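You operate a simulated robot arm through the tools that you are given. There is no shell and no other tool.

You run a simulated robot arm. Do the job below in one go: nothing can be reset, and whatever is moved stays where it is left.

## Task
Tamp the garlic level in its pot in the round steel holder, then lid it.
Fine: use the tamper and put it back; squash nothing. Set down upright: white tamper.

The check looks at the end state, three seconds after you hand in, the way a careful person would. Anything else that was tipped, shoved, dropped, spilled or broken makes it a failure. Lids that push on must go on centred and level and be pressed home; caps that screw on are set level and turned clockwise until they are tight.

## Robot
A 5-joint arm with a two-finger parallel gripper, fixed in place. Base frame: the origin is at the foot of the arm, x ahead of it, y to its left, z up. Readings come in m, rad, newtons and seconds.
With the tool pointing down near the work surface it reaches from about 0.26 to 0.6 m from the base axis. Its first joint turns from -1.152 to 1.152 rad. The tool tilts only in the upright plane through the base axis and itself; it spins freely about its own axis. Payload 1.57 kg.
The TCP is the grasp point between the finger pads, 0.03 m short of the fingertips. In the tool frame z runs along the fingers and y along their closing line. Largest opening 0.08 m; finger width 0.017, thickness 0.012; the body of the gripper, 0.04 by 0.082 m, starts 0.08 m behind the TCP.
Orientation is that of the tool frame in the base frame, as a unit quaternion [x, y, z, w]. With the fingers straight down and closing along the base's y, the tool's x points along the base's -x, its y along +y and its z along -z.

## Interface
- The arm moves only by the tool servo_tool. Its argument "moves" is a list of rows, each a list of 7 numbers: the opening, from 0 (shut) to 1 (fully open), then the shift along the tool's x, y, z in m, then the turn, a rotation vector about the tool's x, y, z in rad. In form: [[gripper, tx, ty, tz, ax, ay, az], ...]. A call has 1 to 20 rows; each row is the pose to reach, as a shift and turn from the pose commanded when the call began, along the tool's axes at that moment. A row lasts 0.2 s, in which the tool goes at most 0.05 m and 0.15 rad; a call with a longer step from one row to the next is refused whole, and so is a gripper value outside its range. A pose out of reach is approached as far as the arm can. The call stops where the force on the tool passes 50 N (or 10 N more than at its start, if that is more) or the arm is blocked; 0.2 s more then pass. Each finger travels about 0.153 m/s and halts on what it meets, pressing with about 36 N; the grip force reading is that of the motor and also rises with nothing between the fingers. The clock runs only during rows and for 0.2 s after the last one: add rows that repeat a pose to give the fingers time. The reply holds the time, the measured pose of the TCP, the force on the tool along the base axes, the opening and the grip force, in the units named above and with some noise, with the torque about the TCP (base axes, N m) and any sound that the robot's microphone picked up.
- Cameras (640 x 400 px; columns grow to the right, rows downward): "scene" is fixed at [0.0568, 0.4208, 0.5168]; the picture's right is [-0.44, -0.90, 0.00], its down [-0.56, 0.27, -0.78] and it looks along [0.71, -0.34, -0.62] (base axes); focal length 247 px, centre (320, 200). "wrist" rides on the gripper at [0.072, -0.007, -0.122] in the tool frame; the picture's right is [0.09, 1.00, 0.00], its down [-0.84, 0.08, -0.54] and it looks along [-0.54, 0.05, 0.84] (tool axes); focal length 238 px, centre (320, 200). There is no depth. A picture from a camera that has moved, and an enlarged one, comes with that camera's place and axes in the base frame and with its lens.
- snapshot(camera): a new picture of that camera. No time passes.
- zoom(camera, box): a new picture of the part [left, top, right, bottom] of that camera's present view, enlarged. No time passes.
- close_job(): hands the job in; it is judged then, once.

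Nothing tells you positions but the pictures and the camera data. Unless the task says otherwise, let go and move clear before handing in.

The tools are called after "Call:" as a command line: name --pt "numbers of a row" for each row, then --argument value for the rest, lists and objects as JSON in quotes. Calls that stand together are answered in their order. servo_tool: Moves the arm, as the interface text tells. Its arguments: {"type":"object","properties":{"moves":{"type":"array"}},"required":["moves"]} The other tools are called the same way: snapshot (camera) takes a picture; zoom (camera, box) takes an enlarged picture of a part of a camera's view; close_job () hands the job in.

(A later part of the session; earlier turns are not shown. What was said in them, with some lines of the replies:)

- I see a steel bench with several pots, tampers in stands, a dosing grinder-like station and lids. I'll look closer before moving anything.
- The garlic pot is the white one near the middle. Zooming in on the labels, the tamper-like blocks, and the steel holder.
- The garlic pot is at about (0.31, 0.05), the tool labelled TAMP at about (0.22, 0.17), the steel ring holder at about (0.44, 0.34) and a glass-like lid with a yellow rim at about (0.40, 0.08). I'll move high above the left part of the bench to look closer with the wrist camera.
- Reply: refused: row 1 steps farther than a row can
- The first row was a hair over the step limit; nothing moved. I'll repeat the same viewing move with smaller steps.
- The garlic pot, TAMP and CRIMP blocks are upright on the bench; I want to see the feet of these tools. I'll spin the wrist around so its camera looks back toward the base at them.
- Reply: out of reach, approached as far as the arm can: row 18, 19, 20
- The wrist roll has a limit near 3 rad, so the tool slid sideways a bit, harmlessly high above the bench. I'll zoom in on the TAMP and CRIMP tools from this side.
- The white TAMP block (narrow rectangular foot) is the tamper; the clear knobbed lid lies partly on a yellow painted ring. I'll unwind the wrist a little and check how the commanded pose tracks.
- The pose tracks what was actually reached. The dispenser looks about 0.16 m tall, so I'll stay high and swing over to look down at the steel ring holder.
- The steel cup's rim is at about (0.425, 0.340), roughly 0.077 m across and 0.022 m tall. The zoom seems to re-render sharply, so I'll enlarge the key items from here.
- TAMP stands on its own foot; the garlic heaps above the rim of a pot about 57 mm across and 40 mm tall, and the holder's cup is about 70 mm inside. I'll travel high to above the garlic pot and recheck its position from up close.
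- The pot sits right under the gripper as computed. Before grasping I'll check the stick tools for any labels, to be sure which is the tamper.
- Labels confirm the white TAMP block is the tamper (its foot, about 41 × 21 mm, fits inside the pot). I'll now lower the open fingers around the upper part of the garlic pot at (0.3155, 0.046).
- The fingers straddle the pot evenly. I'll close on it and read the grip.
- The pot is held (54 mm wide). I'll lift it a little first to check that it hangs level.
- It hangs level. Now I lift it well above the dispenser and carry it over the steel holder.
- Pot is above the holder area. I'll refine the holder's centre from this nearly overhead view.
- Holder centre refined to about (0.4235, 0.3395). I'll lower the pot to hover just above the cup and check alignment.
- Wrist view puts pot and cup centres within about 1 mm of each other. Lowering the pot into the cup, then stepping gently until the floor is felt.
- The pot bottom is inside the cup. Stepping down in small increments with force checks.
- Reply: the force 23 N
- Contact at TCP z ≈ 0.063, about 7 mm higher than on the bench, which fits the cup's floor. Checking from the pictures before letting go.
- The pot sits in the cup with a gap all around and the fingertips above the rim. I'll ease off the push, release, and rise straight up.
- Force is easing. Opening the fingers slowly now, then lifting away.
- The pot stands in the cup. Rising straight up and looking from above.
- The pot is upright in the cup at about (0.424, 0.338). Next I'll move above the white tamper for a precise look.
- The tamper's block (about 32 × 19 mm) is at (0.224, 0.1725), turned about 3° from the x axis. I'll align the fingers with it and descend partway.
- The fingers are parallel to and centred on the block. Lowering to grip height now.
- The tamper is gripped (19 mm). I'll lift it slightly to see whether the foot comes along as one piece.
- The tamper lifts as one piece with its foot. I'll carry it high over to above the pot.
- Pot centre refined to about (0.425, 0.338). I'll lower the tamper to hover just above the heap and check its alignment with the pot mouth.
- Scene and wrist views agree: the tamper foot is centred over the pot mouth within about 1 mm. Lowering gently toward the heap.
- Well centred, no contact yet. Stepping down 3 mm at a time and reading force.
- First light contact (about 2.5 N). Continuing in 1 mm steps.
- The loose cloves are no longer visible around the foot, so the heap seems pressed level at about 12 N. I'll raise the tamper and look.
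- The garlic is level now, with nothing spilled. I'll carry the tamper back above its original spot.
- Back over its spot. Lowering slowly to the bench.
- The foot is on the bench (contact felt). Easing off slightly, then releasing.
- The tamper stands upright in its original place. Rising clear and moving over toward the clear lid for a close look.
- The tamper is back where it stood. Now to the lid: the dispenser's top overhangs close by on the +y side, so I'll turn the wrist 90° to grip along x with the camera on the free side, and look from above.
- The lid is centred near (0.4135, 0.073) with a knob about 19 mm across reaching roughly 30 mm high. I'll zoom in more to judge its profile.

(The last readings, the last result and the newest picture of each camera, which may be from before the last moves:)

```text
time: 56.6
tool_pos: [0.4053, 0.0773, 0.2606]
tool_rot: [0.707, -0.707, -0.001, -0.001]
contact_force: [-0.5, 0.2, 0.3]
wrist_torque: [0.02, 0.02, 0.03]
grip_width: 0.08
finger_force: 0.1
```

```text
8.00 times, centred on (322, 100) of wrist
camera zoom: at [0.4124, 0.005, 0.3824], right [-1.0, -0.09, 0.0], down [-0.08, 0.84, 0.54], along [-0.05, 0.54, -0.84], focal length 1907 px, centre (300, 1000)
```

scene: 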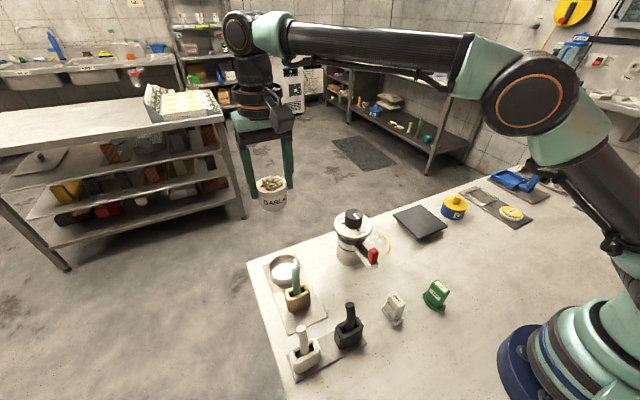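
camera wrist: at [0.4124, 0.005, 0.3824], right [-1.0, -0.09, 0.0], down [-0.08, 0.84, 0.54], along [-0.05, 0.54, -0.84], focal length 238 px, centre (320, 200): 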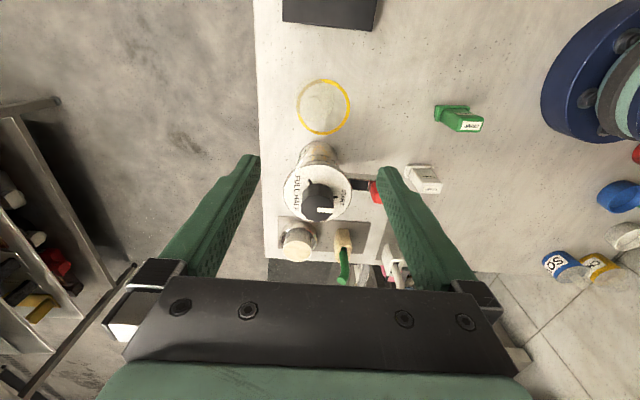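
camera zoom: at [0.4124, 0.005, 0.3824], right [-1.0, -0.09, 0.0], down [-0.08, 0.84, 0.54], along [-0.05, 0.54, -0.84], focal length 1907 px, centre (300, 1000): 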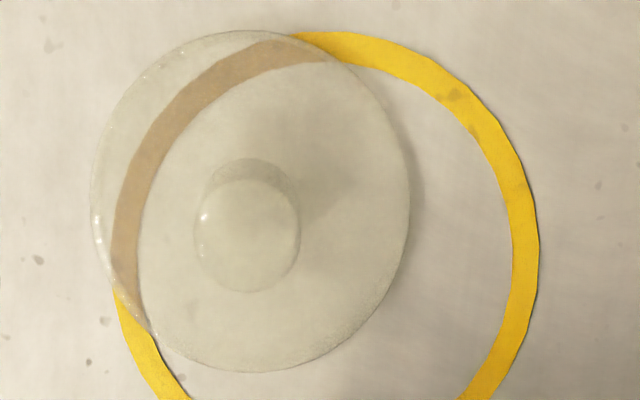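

The lid lies flat: a thin disc with a ~20 mm tall knob. I'll centre over it, narrow the fingers, and come down partway.

Call:
servo_tool --pt "0.8 0.004 -0.0085 0.0 0 0 0" --pt "0.6 0.004 -0.0085 0.04 0 0 0" --pt "0.55 0.004 -0.0085 0.08 0 0 0" --pt "0.55 0.004 -0.0085 0.12 0 0 0" --pt "0.55 0.004 -0.0085 0.15 0 0 0" --pt "0.55 0.004 -0.0085 0.15 0 0 0"

Call:
snapshot --camera "wrist"

Call:
zoom --camera "wrist" --box '[260, 90, 380, 210]'

Call:
zoom --camera "scene" --box '[330, 185, 430, 275]'

```text
time: 58.0
tool_pos: [0.4133, 0.0735, 0.1114]
tool_rot: [-0.707, 0.707, -0.001, 0.0]
contact_force: [-0.8, -0.2, 0.6]
wrist_torque: [0.04, 0.0, 0.02]
grip_width: 0.0443
finger_force: 0.0
```

```text
taken
camera wrist: at [0.4199, 0.001, 0.2336], right [-1.0, -0.09, 0.0], down [-0.08, 0.84, 0.54], along [-0.05, 0.54, -0.84], focal length 238 px, centre (320, 200)
```

wrist: 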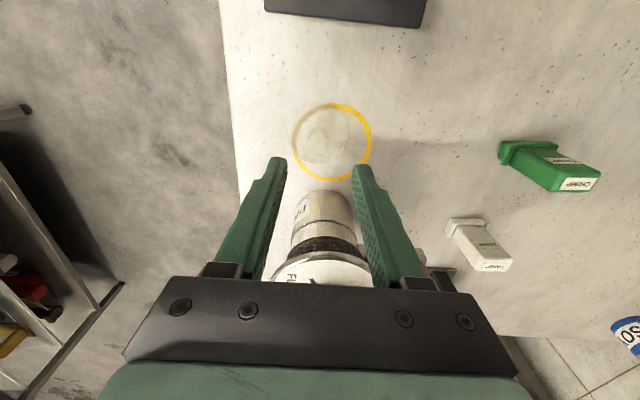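

```text
3.33 times, centred on (320, 150) of wrist
camera zoom: at [0.4199, 0.001, 0.2336], right [-1.0, -0.09, 0.0], down [-0.08, 0.84, 0.54], along [-0.05, 0.54, -0.84], focal length 794 px, centre (320, 367)
```

zoom: 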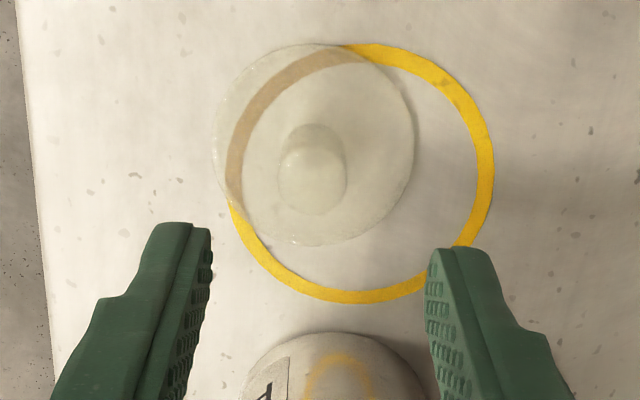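

```text
4.44 times, centred on (380, 230) of scene
camera zoom: at [0.0568, 0.4208, 0.5168], right [-0.44, -0.9, 0.0], down [-0.56, 0.27, -0.78], along [0.71, -0.34, -0.62], focal length 1098 px, centre (53, 67)
```

zoom: 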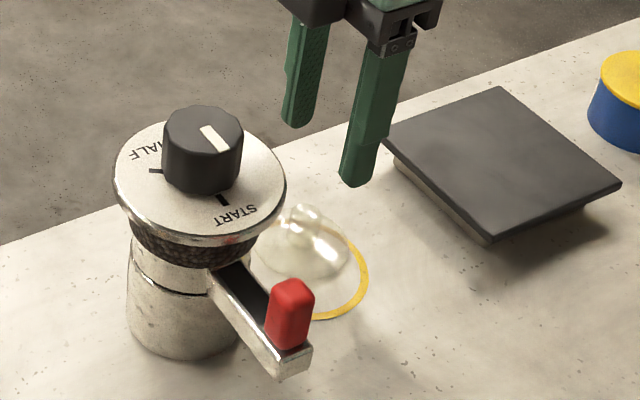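

Lid centre measured at (0.4155, 0.0725). Correcting 2.6 mm in x and lowering around the knob.

Call:
servo_tool --pt "0.55 0.0003 -0.0026 0.02 0 0 0" --pt "0.55 0.0003 -0.0026 0.04 0 0 0" --pt "0.55 0.0003 -0.0026 0.058 0 0 0" --pt "0.55 0.0003 -0.0026 0.065 0 0 0" --pt "0.55 0.0003 -0.0026 0.065 0 0 0"

Call:
zoom --camera "wrist" --box '[250, 110, 390, 240]'

Call:
zoom --camera "scene" --box '[350, 205, 410, 265]'

```text
time: 59.2
tool_pos: [0.4173, 0.0727, 0.0463]
tool_rot: [0.707, -0.707, 0.0, 0.0]
contact_force: [-0.5, 0.2, 0.3]
wrist_torque: [0.03, 0.01, -0.03]
grip_width: 0.044
finger_force: 0.0
```

```text
3.08 times, centred on (320, 175) of wrist
camera zoom: at [0.4236, 0.0008, 0.1678], right [-1.0, -0.09, 0.0], down [-0.08, 0.84, 0.54], along [-0.05, 0.54, -0.84], focal length 733 px, centre (320, 277)
```

zoom: 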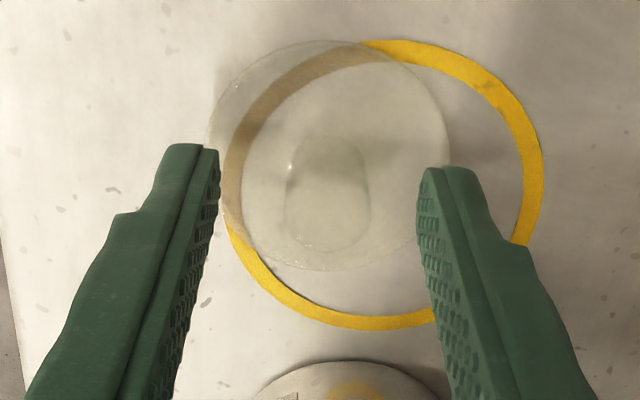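

```text
6.67 times, centred on (380, 235) of scene
camera zoom: at [0.0568, 0.4208, 0.5168], right [-0.44, -0.9, 0.0], down [-0.56, 0.27, -0.78], along [0.71, -0.34, -0.62], focal length 1647 px, centre (-80, -33)
```

zoom: 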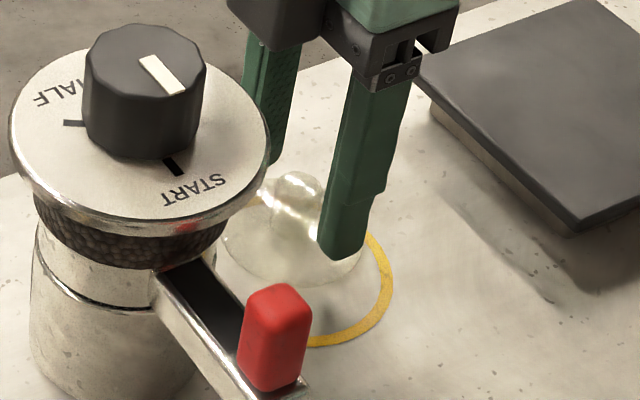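

The knob is between the fingers, about 2 mm toward the base side. I'll shift 1.5 mm, lower a touch, and close.

Call:
servo_tool --pt "0.55 0.0005 0.0017 0.0015 0 0 0" --pt "0.45 0.0005 0.0017 0.0015 0 0 0" --pt "0.35 0.0005 0.0017 0.0015 0 0 0" --pt "0.3 0.0005 0.0017 0.0015 0 0 0" --pt "0.25 0.0005 0.0017 0.0015 0 0 0" --pt "0.2 0.0005 0.0017 0.0015 0 0 0" --pt "0.15 0.0005 0.0017 0.0015 0 0 0" --pt "0.15 0.0005 0.0017 0.0015 0 0 0"

Call:
zoom --camera "wrist" --box '[250, 110, 390, 240]'

Call:
zoom --camera "scene" --box '[350, 205, 410, 265]'

```text
time: 61.0
tool_pos: [0.4151, 0.073, 0.0447]
tool_rot: [-0.707, 0.707, -0.001, 0.0]
contact_force: [-1.1, 0.9, 2.4]
wrist_torque: [0.03, 0.1, 0.0]
grip_width: 0.015
finger_force: 31.0
```

```text
3.08 times, centred on (320, 175) of wrist
camera zoom: at [0.4218, 0.0004, 0.1663], right [-1.0, -0.09, 0.0], down [-0.08, 0.84, 0.54], along [-0.05, 0.54, -0.84], focal length 733 px, centre (320, 277)
```

zoom: 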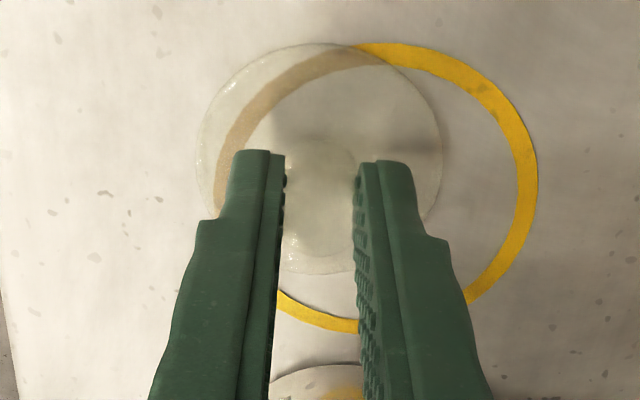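

```text
6.67 times, centred on (380, 235) of scene
camera zoom: at [0.0568, 0.4208, 0.5168], right [-0.44, -0.9, 0.0], down [-0.56, 0.27, -0.78], along [0.71, -0.34, -0.62], focal length 1647 px, centre (-80, -33)
```

zoom: 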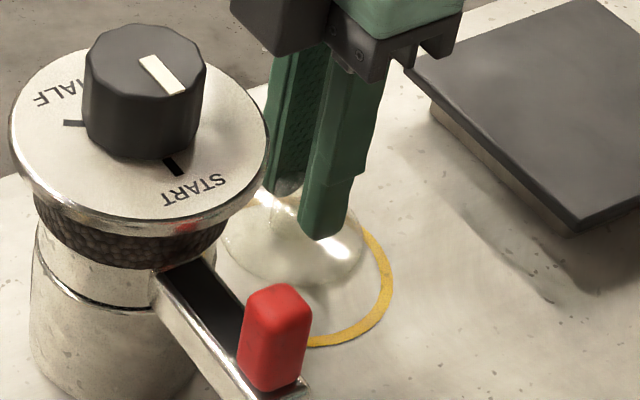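

Gripped at 15 mm on the knob. Lifting slightly to check that the lid hangs level.

Call:
servo_tool --pt "0.15 0 0 -0.008 0 0 0" --pt "0.15 0 0 -0.02 0 0 0" --pt "0.15 0 0 -0.03 0 0 0" --pt "0.15 0 0 -0.03 0 0 0"

Call:
zoom --camera "wrist" --box '[250, 100, 390, 230]'

Call:
zoom --camera "scene" --box '[350, 200, 410, 260]'

```text
time: 62.0
tool_pos: [0.415, 0.0723, 0.0741]
tool_rot: [0.708, -0.707, -0.001, 0.0]
contact_force: [0.6, -1.2, -0.1]
wrist_torque: [0.0, -0.02, 0.0]
grip_width: 0.015
finger_force: 31.3
```

```text
3.08 times, centred on (320, 165) of wrist
camera zoom: at [0.4218, 0.0006, 0.1964], right [-1.0, -0.09, 0.0], down [-0.08, 0.84, 0.54], along [-0.05, 0.54, -0.84], focal length 733 px, centre (320, 308)
```

zoom: 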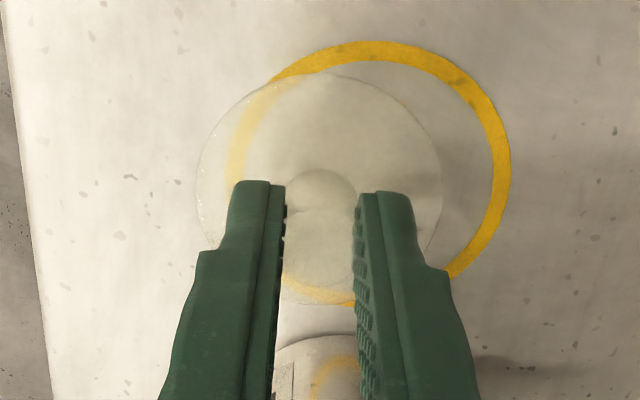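

```text
6.67 times, centred on (380, 230) of scene
camera zoom: at [0.0568, 0.4208, 0.5168], right [-0.44, -0.9, 0.0], down [-0.56, 0.27, -0.78], along [0.71, -0.34, -0.62], focal length 1647 px, centre (-80, 0)
```

zoom: 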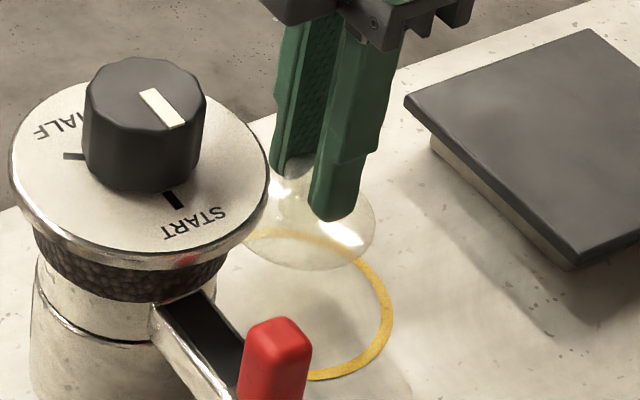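

The lid hangs exactly as it lay, level. Raising it above the dispenser height and carrying it over to the pot.

Call:
servo_tool --pt "0.15 0 0 -0.03 0 0 0" --pt "0.15 0 0 -0.065 0 0 0" --pt "0.15 0 0 -0.1 0 0 0" --pt "0.15 0 0 -0.135 0 0 0" --pt "0.15 0 0 -0.17 0 0 0" --pt "0.15 0 0 -0.195 0 0 0" --pt "0.15 -0.033 -0.0013 -0.195 0 0 0" --pt "0.15 -0.066 -0.0026 -0.195 0 0 0" --pt "0.15 -0.1 -0.0038 -0.195 0 0 0" --pt "0.15 -0.133 -0.0051 -0.195 0 0 0" --pt "0.15 -0.166 -0.0064 -0.195 0 0 0" --pt "0.15 -0.2 -0.0077 -0.195 0 0 0" --pt "0.15 -0.233 -0.009 -0.195 0 0 0" --pt "0.15 -0.2654 -0.0102 -0.195 0 0 0" --pt "0.15 -0.2654 -0.0102 -0.195 0 0 0"

Call:
snapshot --camera "wrist"

Call:
snapshot --camera "scene"

```text
time: 65.2
tool_pos: [0.4241, 0.3375, 0.27]
tool_rot: [-0.707, 0.708, 0.0, 0.001]
contact_force: [0.3, 0.4, -0.2]
wrist_torque: [-0.01, 0.02, -0.02]
grip_width: 0.015
finger_force: 31.0
```

```text
taken
camera wrist: at [0.4312, 0.2656, 0.3913], right [-1.0, -0.09, 0.0], down [-0.08, 0.84, 0.54], along [-0.05, 0.54, -0.84], focal length 238 px, centre (320, 200)
```

wrist: 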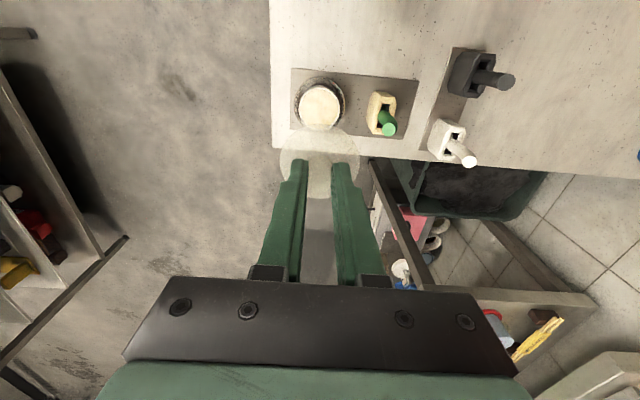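

```text
taken
```

scene: 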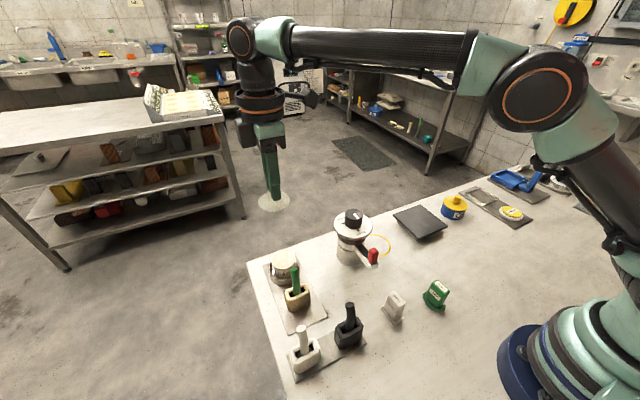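

Lid is above the pot zone. Measuring the pot rim from this angle.

Call:
zoom --camera "wrist" --box '[280, 65, 370, 145]'

Call:
zoom --camera "scene" --box '[260, 240, 310, 290]'

```text
5.00 times, centred on (325, 105) of wrist
camera zoom: at [0.4312, 0.2656, 0.3913], right [-1.0, -0.09, 0.0], down [-0.08, 0.84, 0.54], along [-0.05, 0.54, -0.84], focal length 1192 px, centre (295, 675)
```

zoom: 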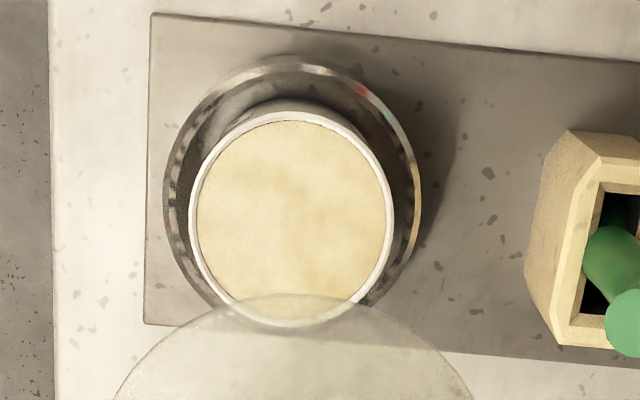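

```text
8.00 times, centred on (285, 265) of scene
camera zoom: at [0.0568, 0.4208, 0.5168], right [-0.44, -0.9, 0.0], down [-0.56, 0.27, -0.78], along [0.71, -0.34, -0.62], focal length 1976 px, centre (600, -320)
```

zoom: 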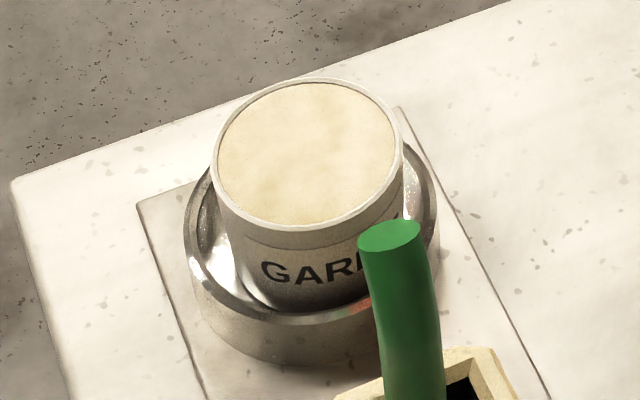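

Pot centre measures (0.4255, 0.3382); the lid is within a millimetre above it. Lowering to about 12 mm above the rim to compare lid and rim directly.

Call:
servo_tool --pt "0.15 0 -0.0004 0.035 0 0 0" --pt "0.15 0 -0.0004 0.07 0 0 0" --pt "0.15 0 -0.0004 0.105 0 0 0" --pt "0.15 0 -0.0004 0.14 0 0 0" --pt "0.15 0 -0.0004 0.16 0 0 0" --pt "0.15 0 -0.0004 0.166 0 0 0" --pt "0.15 0 -0.0004 0.166 0 0 0"

Call:
zoom --camera "wrist" --box '[260, 100, 380, 220]'

Call:
zoom --camera "scene" --box '[260, 230, 320, 290]'

```text
time: 66.8
tool_pos: [0.4253, 0.3373, 0.1029]
tool_rot: [0.708, -0.707, 0.0, 0.0]
contact_force: [-0.3, 0.3, -0.5]
wrist_torque: [-0.03, 0.01, 0.0]
grip_width: 0.0148
finger_force: 31.0
```

```text
3.33 times, centred on (320, 160) of wrist
camera zoom: at [0.4315, 0.2652, 0.2249], right [-1.0, -0.09, 0.0], down [-0.08, 0.84, 0.54], along [-0.05, 0.54, -0.84], focal length 794 px, centre (320, 333)
```

zoom: 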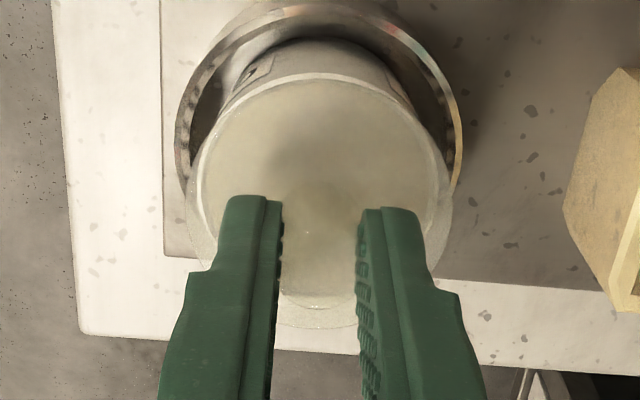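

```text
6.67 times, centred on (290, 260) of scene
camera zoom: at [0.0568, 0.4208, 0.5168], right [-0.44, -0.9, 0.0], down [-0.56, 0.27, -0.78], along [0.71, -0.34, -0.62], focal length 1647 px, centre (520, -200)
```

zoom: 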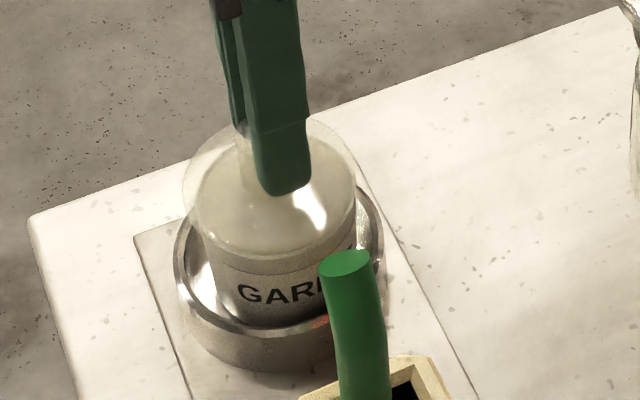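

Call:
zoom --camera "wrist" --box '[285, 115, 365, 205]'

Call:
zoom --camera "scene" --box '[270, 240, 305, 280]'

```text
4.44 times, centred on (325, 160) of wrist
camera zoom: at [0.4315, 0.2652, 0.2249], right [-1.0, -0.09, 0.0], down [-0.08, 0.84, 0.54], along [-0.05, 0.54, -0.84], focal length 1059 px, centre (298, 378)
```

zoom: 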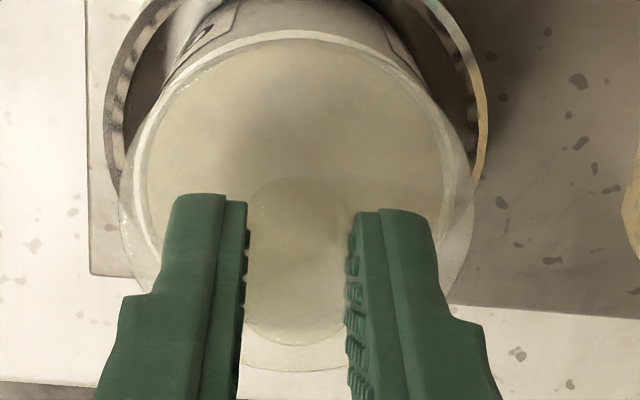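

```text
10.00 times, centred on (288, 260) of scene
camera zoom: at [0.0568, 0.4208, 0.5168], right [-0.44, -0.9, 0.0], down [-0.56, 0.27, -0.78], along [0.71, -0.34, -0.62], focal length 2470 px, centre (645, -400)
```

zoom: 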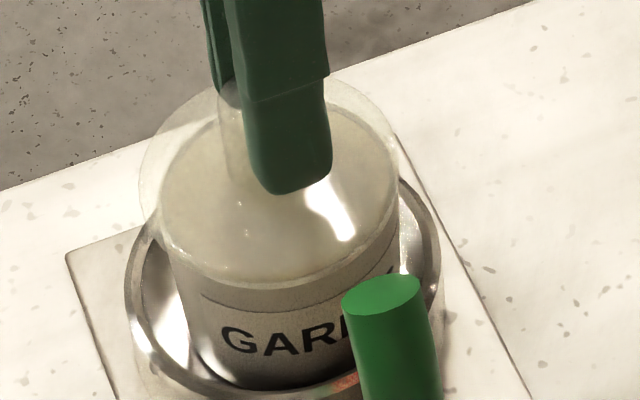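

Lid and rim agree within about half a millimetre in both views. Lowering onto the rim in small steps with force checks.

Call:
servo_tool --pt "0.15 0.0004 0 0.003 0 0 0" --pt "0.15 0.0004 0 0.007 0 0 0" --pt "0.15 0.0004 0 0.007 0 0 0"

Call:
zoom --camera "scene" --box '[270, 240, 305, 280]'

```text
time: 67.6
tool_pos: [0.4265, 0.3383, 0.0986]
tool_rot: [-0.706, 0.708, -0.001, 0.002]
contact_force: [-3.2, -7.0, 25.5]
wrist_torque: [-0.38, 0.28, 0.05]
grip_width: 0.0149
finger_force: 30.8
heard: snap
```

```text
10.00 times, centred on (288, 260) of scene
camera zoom: at [0.0567, 0.4207, 0.5169], right [-0.44, -0.9, 0.0], down [-0.56, 0.27, -0.78], along [0.71, -0.34, -0.62], focal length 2470 px, centre (645, -400)
```

zoom: 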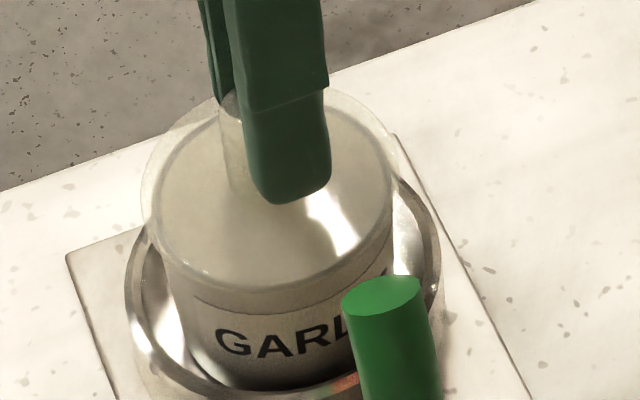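

I heard a snap with about 25 N of push, so the lid has clicked on. I'll ease off the push and inspect how it sits.

Call:
servo_tool --pt "0.15 0 0 -0.001 0 0 0" --pt "0.15 0 0 -0.0015 0 0 0" --pt "0.15 0 0 -0.0015 0 0 0"

Call:
zoom --camera "scene" --box '[270, 240, 310, 285]'

Call:
zoom --camera "wrist" --box '[285, 115, 365, 205]'

```text
time: 68.4
tool_pos: [0.4257, 0.3378, 0.0979]
tool_rot: [-0.707, 0.707, 0.0, 0.002]
contact_force: [1.3, 1.4, 11.4]
wrist_torque: [0.21, -0.14, 0.04]
grip_width: 0.015
finger_force: 30.5
```

```text
8.89 times, centred on (290, 262) of scene
camera zoom: at [0.0568, 0.4208, 0.5168], right [-0.44, -0.9, 0.0], down [-0.56, 0.27, -0.78], along [0.71, -0.34, -0.62], focal length 2196 px, centre (587, -356)
```

zoom: 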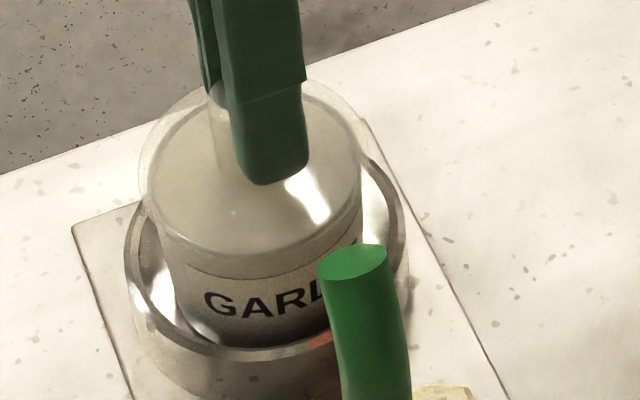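

```text
4.44 times, centred on (325, 160) of wrist
camera zoom: at [0.4321, 0.2653, 0.2194], right [-1.0, -0.09, 0.0], down [-0.08, 0.84, 0.54], along [-0.05, 0.54, -0.84], focal length 1059 px, centre (298, 378)
```

zoom: 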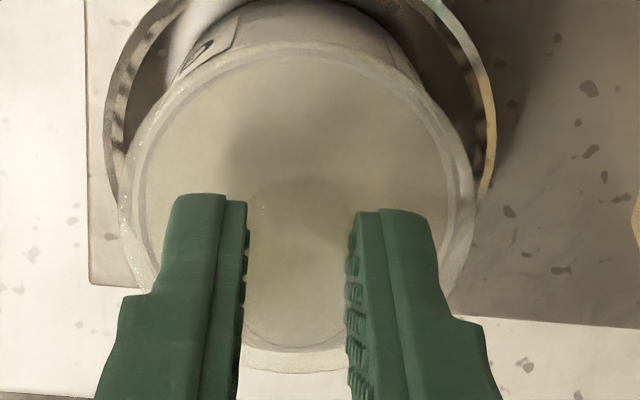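

The lid looks centred, with an even margin around the rim. I'll ease off the rest of the push, open the fingers and inspect the fit without the gripper in the way.

Call:
servo_tool --pt "0.15 0 0 -0.0008 0 0 0" --pt "0.15 0 0 -0.0008 0 0 0"

```text
time: 69.0
tool_pos: [0.4241, 0.3364, 0.0976]
tool_rot: [-0.707, 0.707, 0.0, 0.0]
contact_force: [1.0, 1.1, 2.0]
wrist_torque: [0.1, -0.08, 0.01]
grip_width: 0.0152
finger_force: 31.2
```

Call:
servo_tool --pt "0.22 0 0 0 0 0 0" --pt "0.26 0 0 0 0 0 0" --pt "0.35 0 0 0 0 0 0" --pt "0.5 0 0 0 0 0 0" --pt "0.5 0 0 0 0 0 0"

Call:
servo_tool --pt "0.5 0 0 -0.01 0 0 0" --pt "0.5 0 0 -0.03 0 0 0" --pt "0.5 0 0 -0.07 0 0 0" --pt "0.5 0 0 -0.11 0 0 0" --pt "0.5 0 0 -0.14 0 0 0" --pt "0.5 0 0 -0.14 0 0 0"

Call:
zoom --camera "scene" --box '[265, 235, 310, 285]'

Call:
zoom --camera "wrist" --box '[280, 70, 370, 150]'

```text
time: 70.2
tool_pos: [0.4257, 0.3371, 0.0984]
tool_rot: [0.708, -0.707, 0.0, 0.0]
contact_force: [0.0, 0.8, -0.6]
wrist_torque: [0.01, 0.02, -0.03]
grip_width: 0.04
finger_force: 0.1
```

```text
time: 71.6
tool_pos: [0.4254, 0.3374, 0.2385]
tool_rot: [-0.707, 0.708, -0.001, 0.0]
contact_force: [-1.1, -0.8, 0.1]
wrist_torque: [0.0, -0.02, -0.01]
grip_width: 0.0398
finger_force: 0.0
```

```text
8.00 times, centred on (288, 260) of scene
camera zoom: at [0.0568, 0.4208, 0.5168], right [-0.44, -0.9, 0.0], down [-0.56, 0.27, -0.78], along [0.71, -0.34, -0.62], focal length 1976 px, centre (580, -280)
```

zoom: 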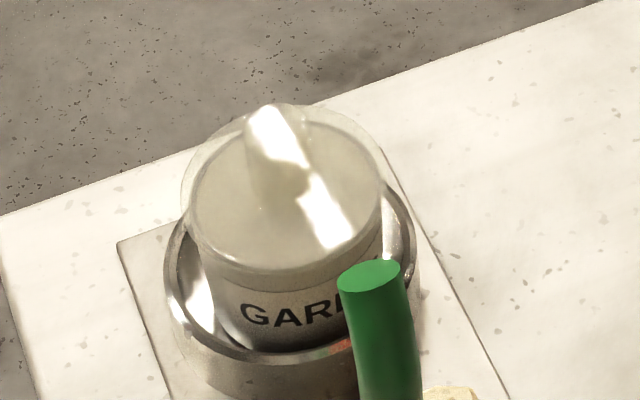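

```text
5.00 times, centred on (325, 110) of wrist
camera zoom: at [0.4325, 0.2654, 0.3604], right [-1.0, -0.09, 0.0], down [-0.08, 0.84, 0.54], along [-0.05, 0.54, -0.84], focal length 1192 px, centre (295, 650)
```

zoom: 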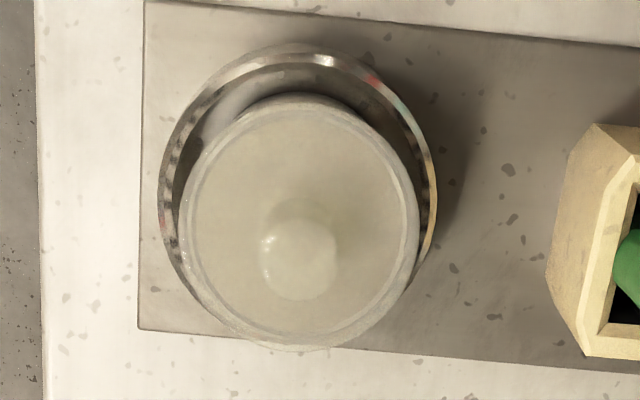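

The lid sits on the pot with an even margin. Zooming right in on its edge to check for any gap or tilt.

Call:
zoom --camera "scene" --box '[274, 258, 300, 280]'

Call:
zoom --camera "scene" --box '[272, 244, 302, 272]'

Call:
zoom --camera "wrist" --box '[298, 80, 352, 145]'

```text
16.00 times, centred on (287, 269) of scene
camera zoom: at [0.0568, 0.4208, 0.5168], right [-0.44, -0.9, 0.0], down [-0.56, 0.27, -0.78], along [0.71, -0.34, -0.62], focal length 3952 px, centre (848, -904)
```

zoom: 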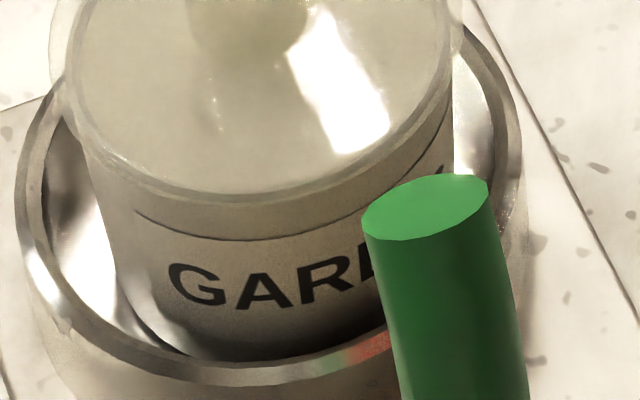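

```text
14.29 times, centred on (287, 258) of scene
camera zoom: at [0.0568, 0.4208, 0.5168], right [-0.44, -0.9, 0.0], down [-0.56, 0.27, -0.78], along [0.71, -0.34, -0.62], focal length 3529 px, centre (791, -629)
```

zoom: 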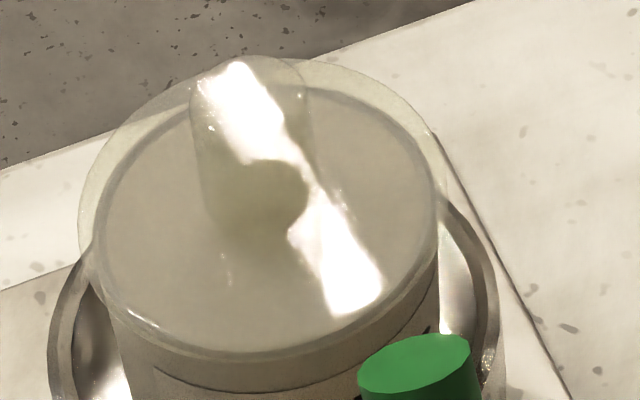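

```text
6.15 times, centred on (325, 112) of wrist
camera zoom: at [0.4325, 0.2654, 0.3604], right [-1.0, -0.09, 0.0], down [-0.08, 0.84, 0.54], along [-0.05, 0.54, -0.84], focal length 1467 px, centre (289, 738)
```

zoom: 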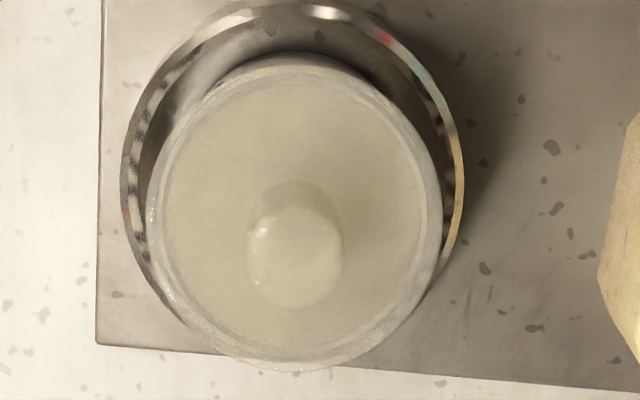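

The lid's lower edge overlaps the rim, it is level within about 1° and centred. As a final check that it's fully home, I'll close the fingers and press gently on top of the knob.

Call:
servo_tool --pt "0.3 0 0 0 0 0 0" --pt "0.1 0 0 0.02 0 0 0" --pt "0 0 0 0.05 0 0 0" --pt "0 0 0 0.08 0 0 0" --pt "0 0 0 0.105 0 0 0" --pt "0 0 0 0.115 0 0 0" --pt "0 0 0 0.115 0 0 0"

Call:
zoom --camera "scene" --box '[260, 225, 320, 285]'

Call:
zoom --camera "wrist" --box '[260, 100, 380, 220]'

```text
time: 73.2
tool_pos: [0.4248, 0.3379, 0.1225]
tool_rot: [-0.707, 0.707, 0.0, -0.001]
contact_force: [0.0, 0.2, 0.0]
wrist_torque: [0.03, 0.01, -0.03]
grip_width: 0.0
finger_force: 21.3
```

```text
6.67 times, centred on (290, 255) of scene
camera zoom: at [0.0568, 0.4208, 0.5168], right [-0.44, -0.9, 0.0], down [-0.56, 0.27, -0.78], along [0.71, -0.34, -0.62], focal length 1647 px, centre (520, -167)
```

zoom: 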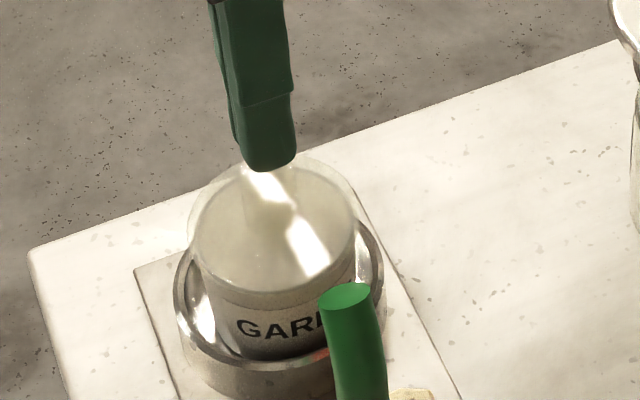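

```text
3.33 times, centred on (320, 160) of wrist
camera zoom: at [0.4318, 0.2657, 0.2445], right [-1.0, -0.09, 0.0], down [-0.08, 0.84, 0.54], along [-0.05, 0.54, -0.84], focal length 794 px, centre (320, 333)
```

zoom: 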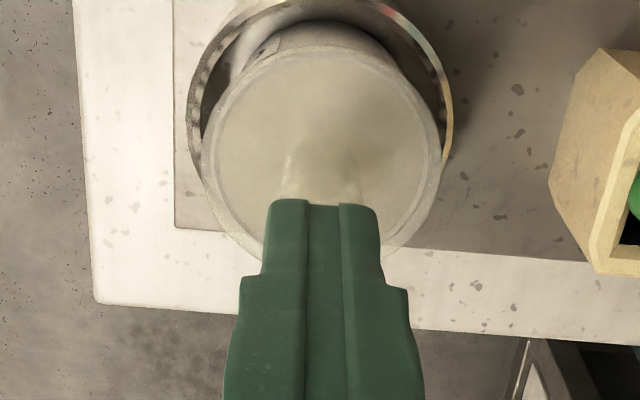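

Fingertips are directly above the knob. Stepping down until contact.

Call:
servo_tool --pt "0 0 0 0.002 0 0 0" --pt "0 0 0 0.004 0 0 0" --pt "0 0 0 0.004 0 0 0"

```text
time: 74.0
tool_pos: [0.4242, 0.337, 0.1199]
tool_rot: [0.707, -0.707, 0.0, 0.001]
contact_force: [0.0, 0.3, 0.0]
wrist_torque: [0.02, 0.02, 0.01]
grip_width: 0.0
finger_force: 21.1
```

Call:
servo_tool --pt "0 0 0 0.001 0 0 0" --pt "0 0 0 0.002 0 0 0" --pt "0 0 0 0.002 0 0 0"

```text
time: 74.8
tool_pos: [0.4254, 0.3383, 0.1177]
tool_rot: [0.708, -0.706, 0.0, 0.0]
contact_force: [0.0, -0.5, -0.1]
wrist_torque: [0.03, -0.05, 0.01]
grip_width: 0.0001
finger_force: 21.2
```

Call:
servo_tool --pt "0 0 0 0.001 0 0 0" --pt "0 0 0 0.002 0 0 0" --pt "0 0 0 0.002 0 0 0"

```text
time: 75.6
tool_pos: [0.4259, 0.3378, 0.1142]
tool_rot: [0.708, -0.706, 0.0, 0.0]
contact_force: [0.0, 0.2, -0.8]
wrist_torque: [-0.01, 0.0, -0.01]
grip_width: 0.0001
finger_force: 20.9
```

Call:
servo_tool --pt "0 0 0 0.001 0 0 0" --pt "0 0 0 0.002 0 0 0" --pt "0 0 0 0.002 0 0 0"

```text
time: 76.4
tool_pos: [0.4253, 0.3379, 0.1141]
tool_rot: [0.707, -0.707, -0.001, -0.001]
contact_force: [-0.1, 0.2, -0.5]
wrist_torque: [0.0, 0.0, 0.0]
grip_width: 0.0
finger_force: 20.9
```

Call:
servo_tool --pt "0 0 0 0.001 0 0 0" --pt "0 0 0 0.002 0 0 0" --pt "0 0 0 0.002 0 0 0"

Call:
zoom --camera "scene" --box '[265, 230, 310, 280]'

```text
time: 77.2
tool_pos: [0.4258, 0.3388, 0.1127]
tool_rot: [0.707, -0.707, 0.0, 0.0]
contact_force: [-2.9, -0.5, 10.8]
wrist_torque: [-0.04, 0.11, 0.0]
grip_width: 0.0
finger_force: 21.7
```

```text
8.00 times, centred on (288, 255) of scene
camera zoom: at [0.0568, 0.4208, 0.5168], right [-0.44, -0.9, 0.0], down [-0.56, 0.27, -0.78], along [0.71, -0.34, -0.62], focal length 1976 px, centre (580, -240)
```

zoom: 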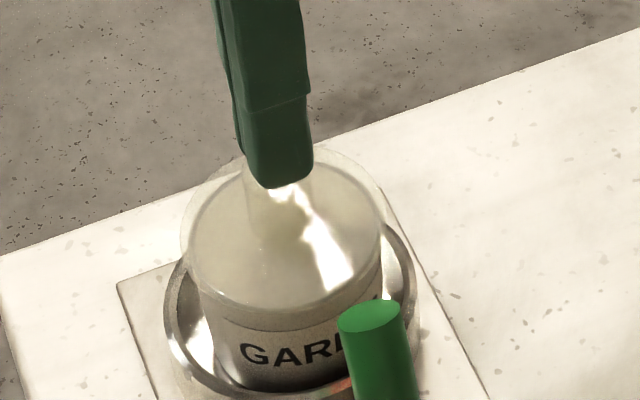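

Contact on the knob. A slightly firmer press to confirm there is no further travel.

Call:
servo_tool --pt "0 0 0 0.0006 0 0 0" --pt "0 0 0 0.0014 0 0 0" --pt "0 0 0 0.0014 0 0 0"

```text
time: 78.0
tool_pos: [0.4254, 0.338, 0.1128]
tool_rot: [-0.707, 0.707, 0.0, 0.002]
contact_force: [-5.2, -3.8, 27.8]
wrist_torque: [-0.09, 0.22, 0.01]
grip_width: 0.0
finger_force: 20.8
```

Force rose to 28 N with no travel and no further snap: the lid is fully home. Retreating straight up and clear.

Call:
servo_tool --pt "0 0 0 -0.003 0 0 0" --pt "0 0 0 -0.015 0 0 0" --pt "0 0 0 -0.05 0 0 0" --pt "0 0 0 -0.09 0 0 0" --pt "0.2 0 0 -0.13 0 0 0" --pt "0.5 0 0 -0.16 0 0 0" --pt "0.5 0.03 0 -0.17 0 0 0" --pt "0.5 0.07 0 -0.17 0 0 0" --pt "0.5 0.11 0.02 -0.17 0 0 0" --pt "0.5 0.14 0.04 -0.17 0 0 0" --pt "0.5 0.14 0.04 -0.17 0 0 0"

Call:
snapshot --camera "scene"

Call:
zoom --camera "scene" --box '[255, 235, 325, 300]'

Call:
zoom --camera "scene" --box '[240, 180, 480, 400]'

```text
time: 80.4
tool_pos: [0.3841, 0.1975, 0.2782]
tool_rot: [0.708, -0.707, -0.001, 0.0]
contact_force: [0.3, 0.4, -0.1]
wrist_torque: [-0.03, -0.02, 0.02]
grip_width: 0.0397
finger_force: 0.1
```

```text
taken
```

scene: 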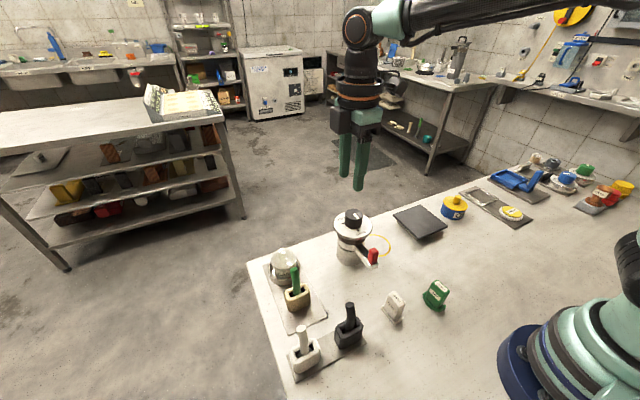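

```text
6.15 times, centred on (290, 268) of scene
camera zoom: at [0.0568, 0.4208, 0.5168], right [-0.44, -0.9, 0.0], down [-0.56, 0.27, -0.78], along [0.71, -0.34, -0.62], focal length 1520 px, centre (505, -215)
```

zoom: 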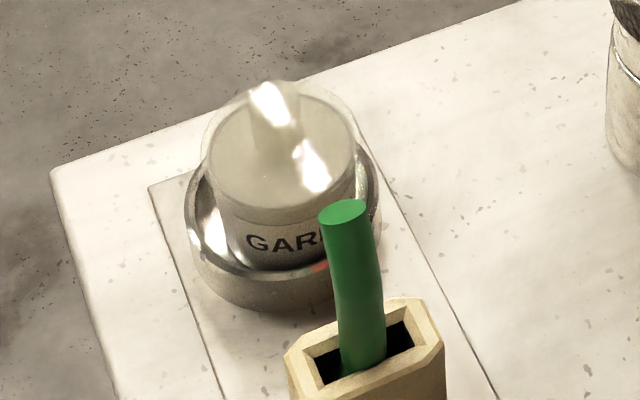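

```text
1.82 times, centred on (360, 290) of scene
camera zoom: at [0.0568, 0.4208, 0.5168], right [-0.44, -0.9, 0.0], down [-0.56, 0.27, -0.78], along [0.71, -0.34, -0.62], focal length 449 px, centre (247, 36)
```

zoom: 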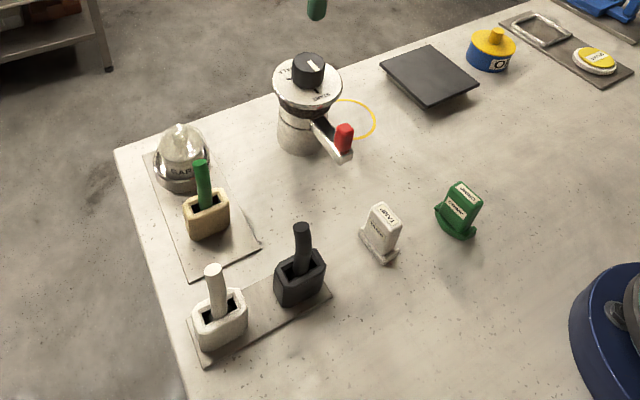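

All done: the garlic is tamped level and its pot is lidded in the round steel holder, with the lid level, centred and snapped home. The white tamper is back upright in its spot, nothing else has moved, and the arm is clear, so I'm handing in.

Call:
close_job

```text
The job is handed in.
```

I tamped the garlic level and lidded its pot, which now sits in the round steel holder. The job is handed in; I got no verdict back.

- **Tamping:** the white tamper flattened the heap at about 12 N. The surface looked level afterwards, with nothing spilled.
- **Lid:** the clear lid snapped on at about 25 N and looked level and centred. I then pressed the knob to 28 N and it moved no further, so I take it to be fully home.
- **Tamper:** it is standing upright where I found it.

In the final pictures nothing else looked moved or tipped. The gripper was empty and clear of the bench.
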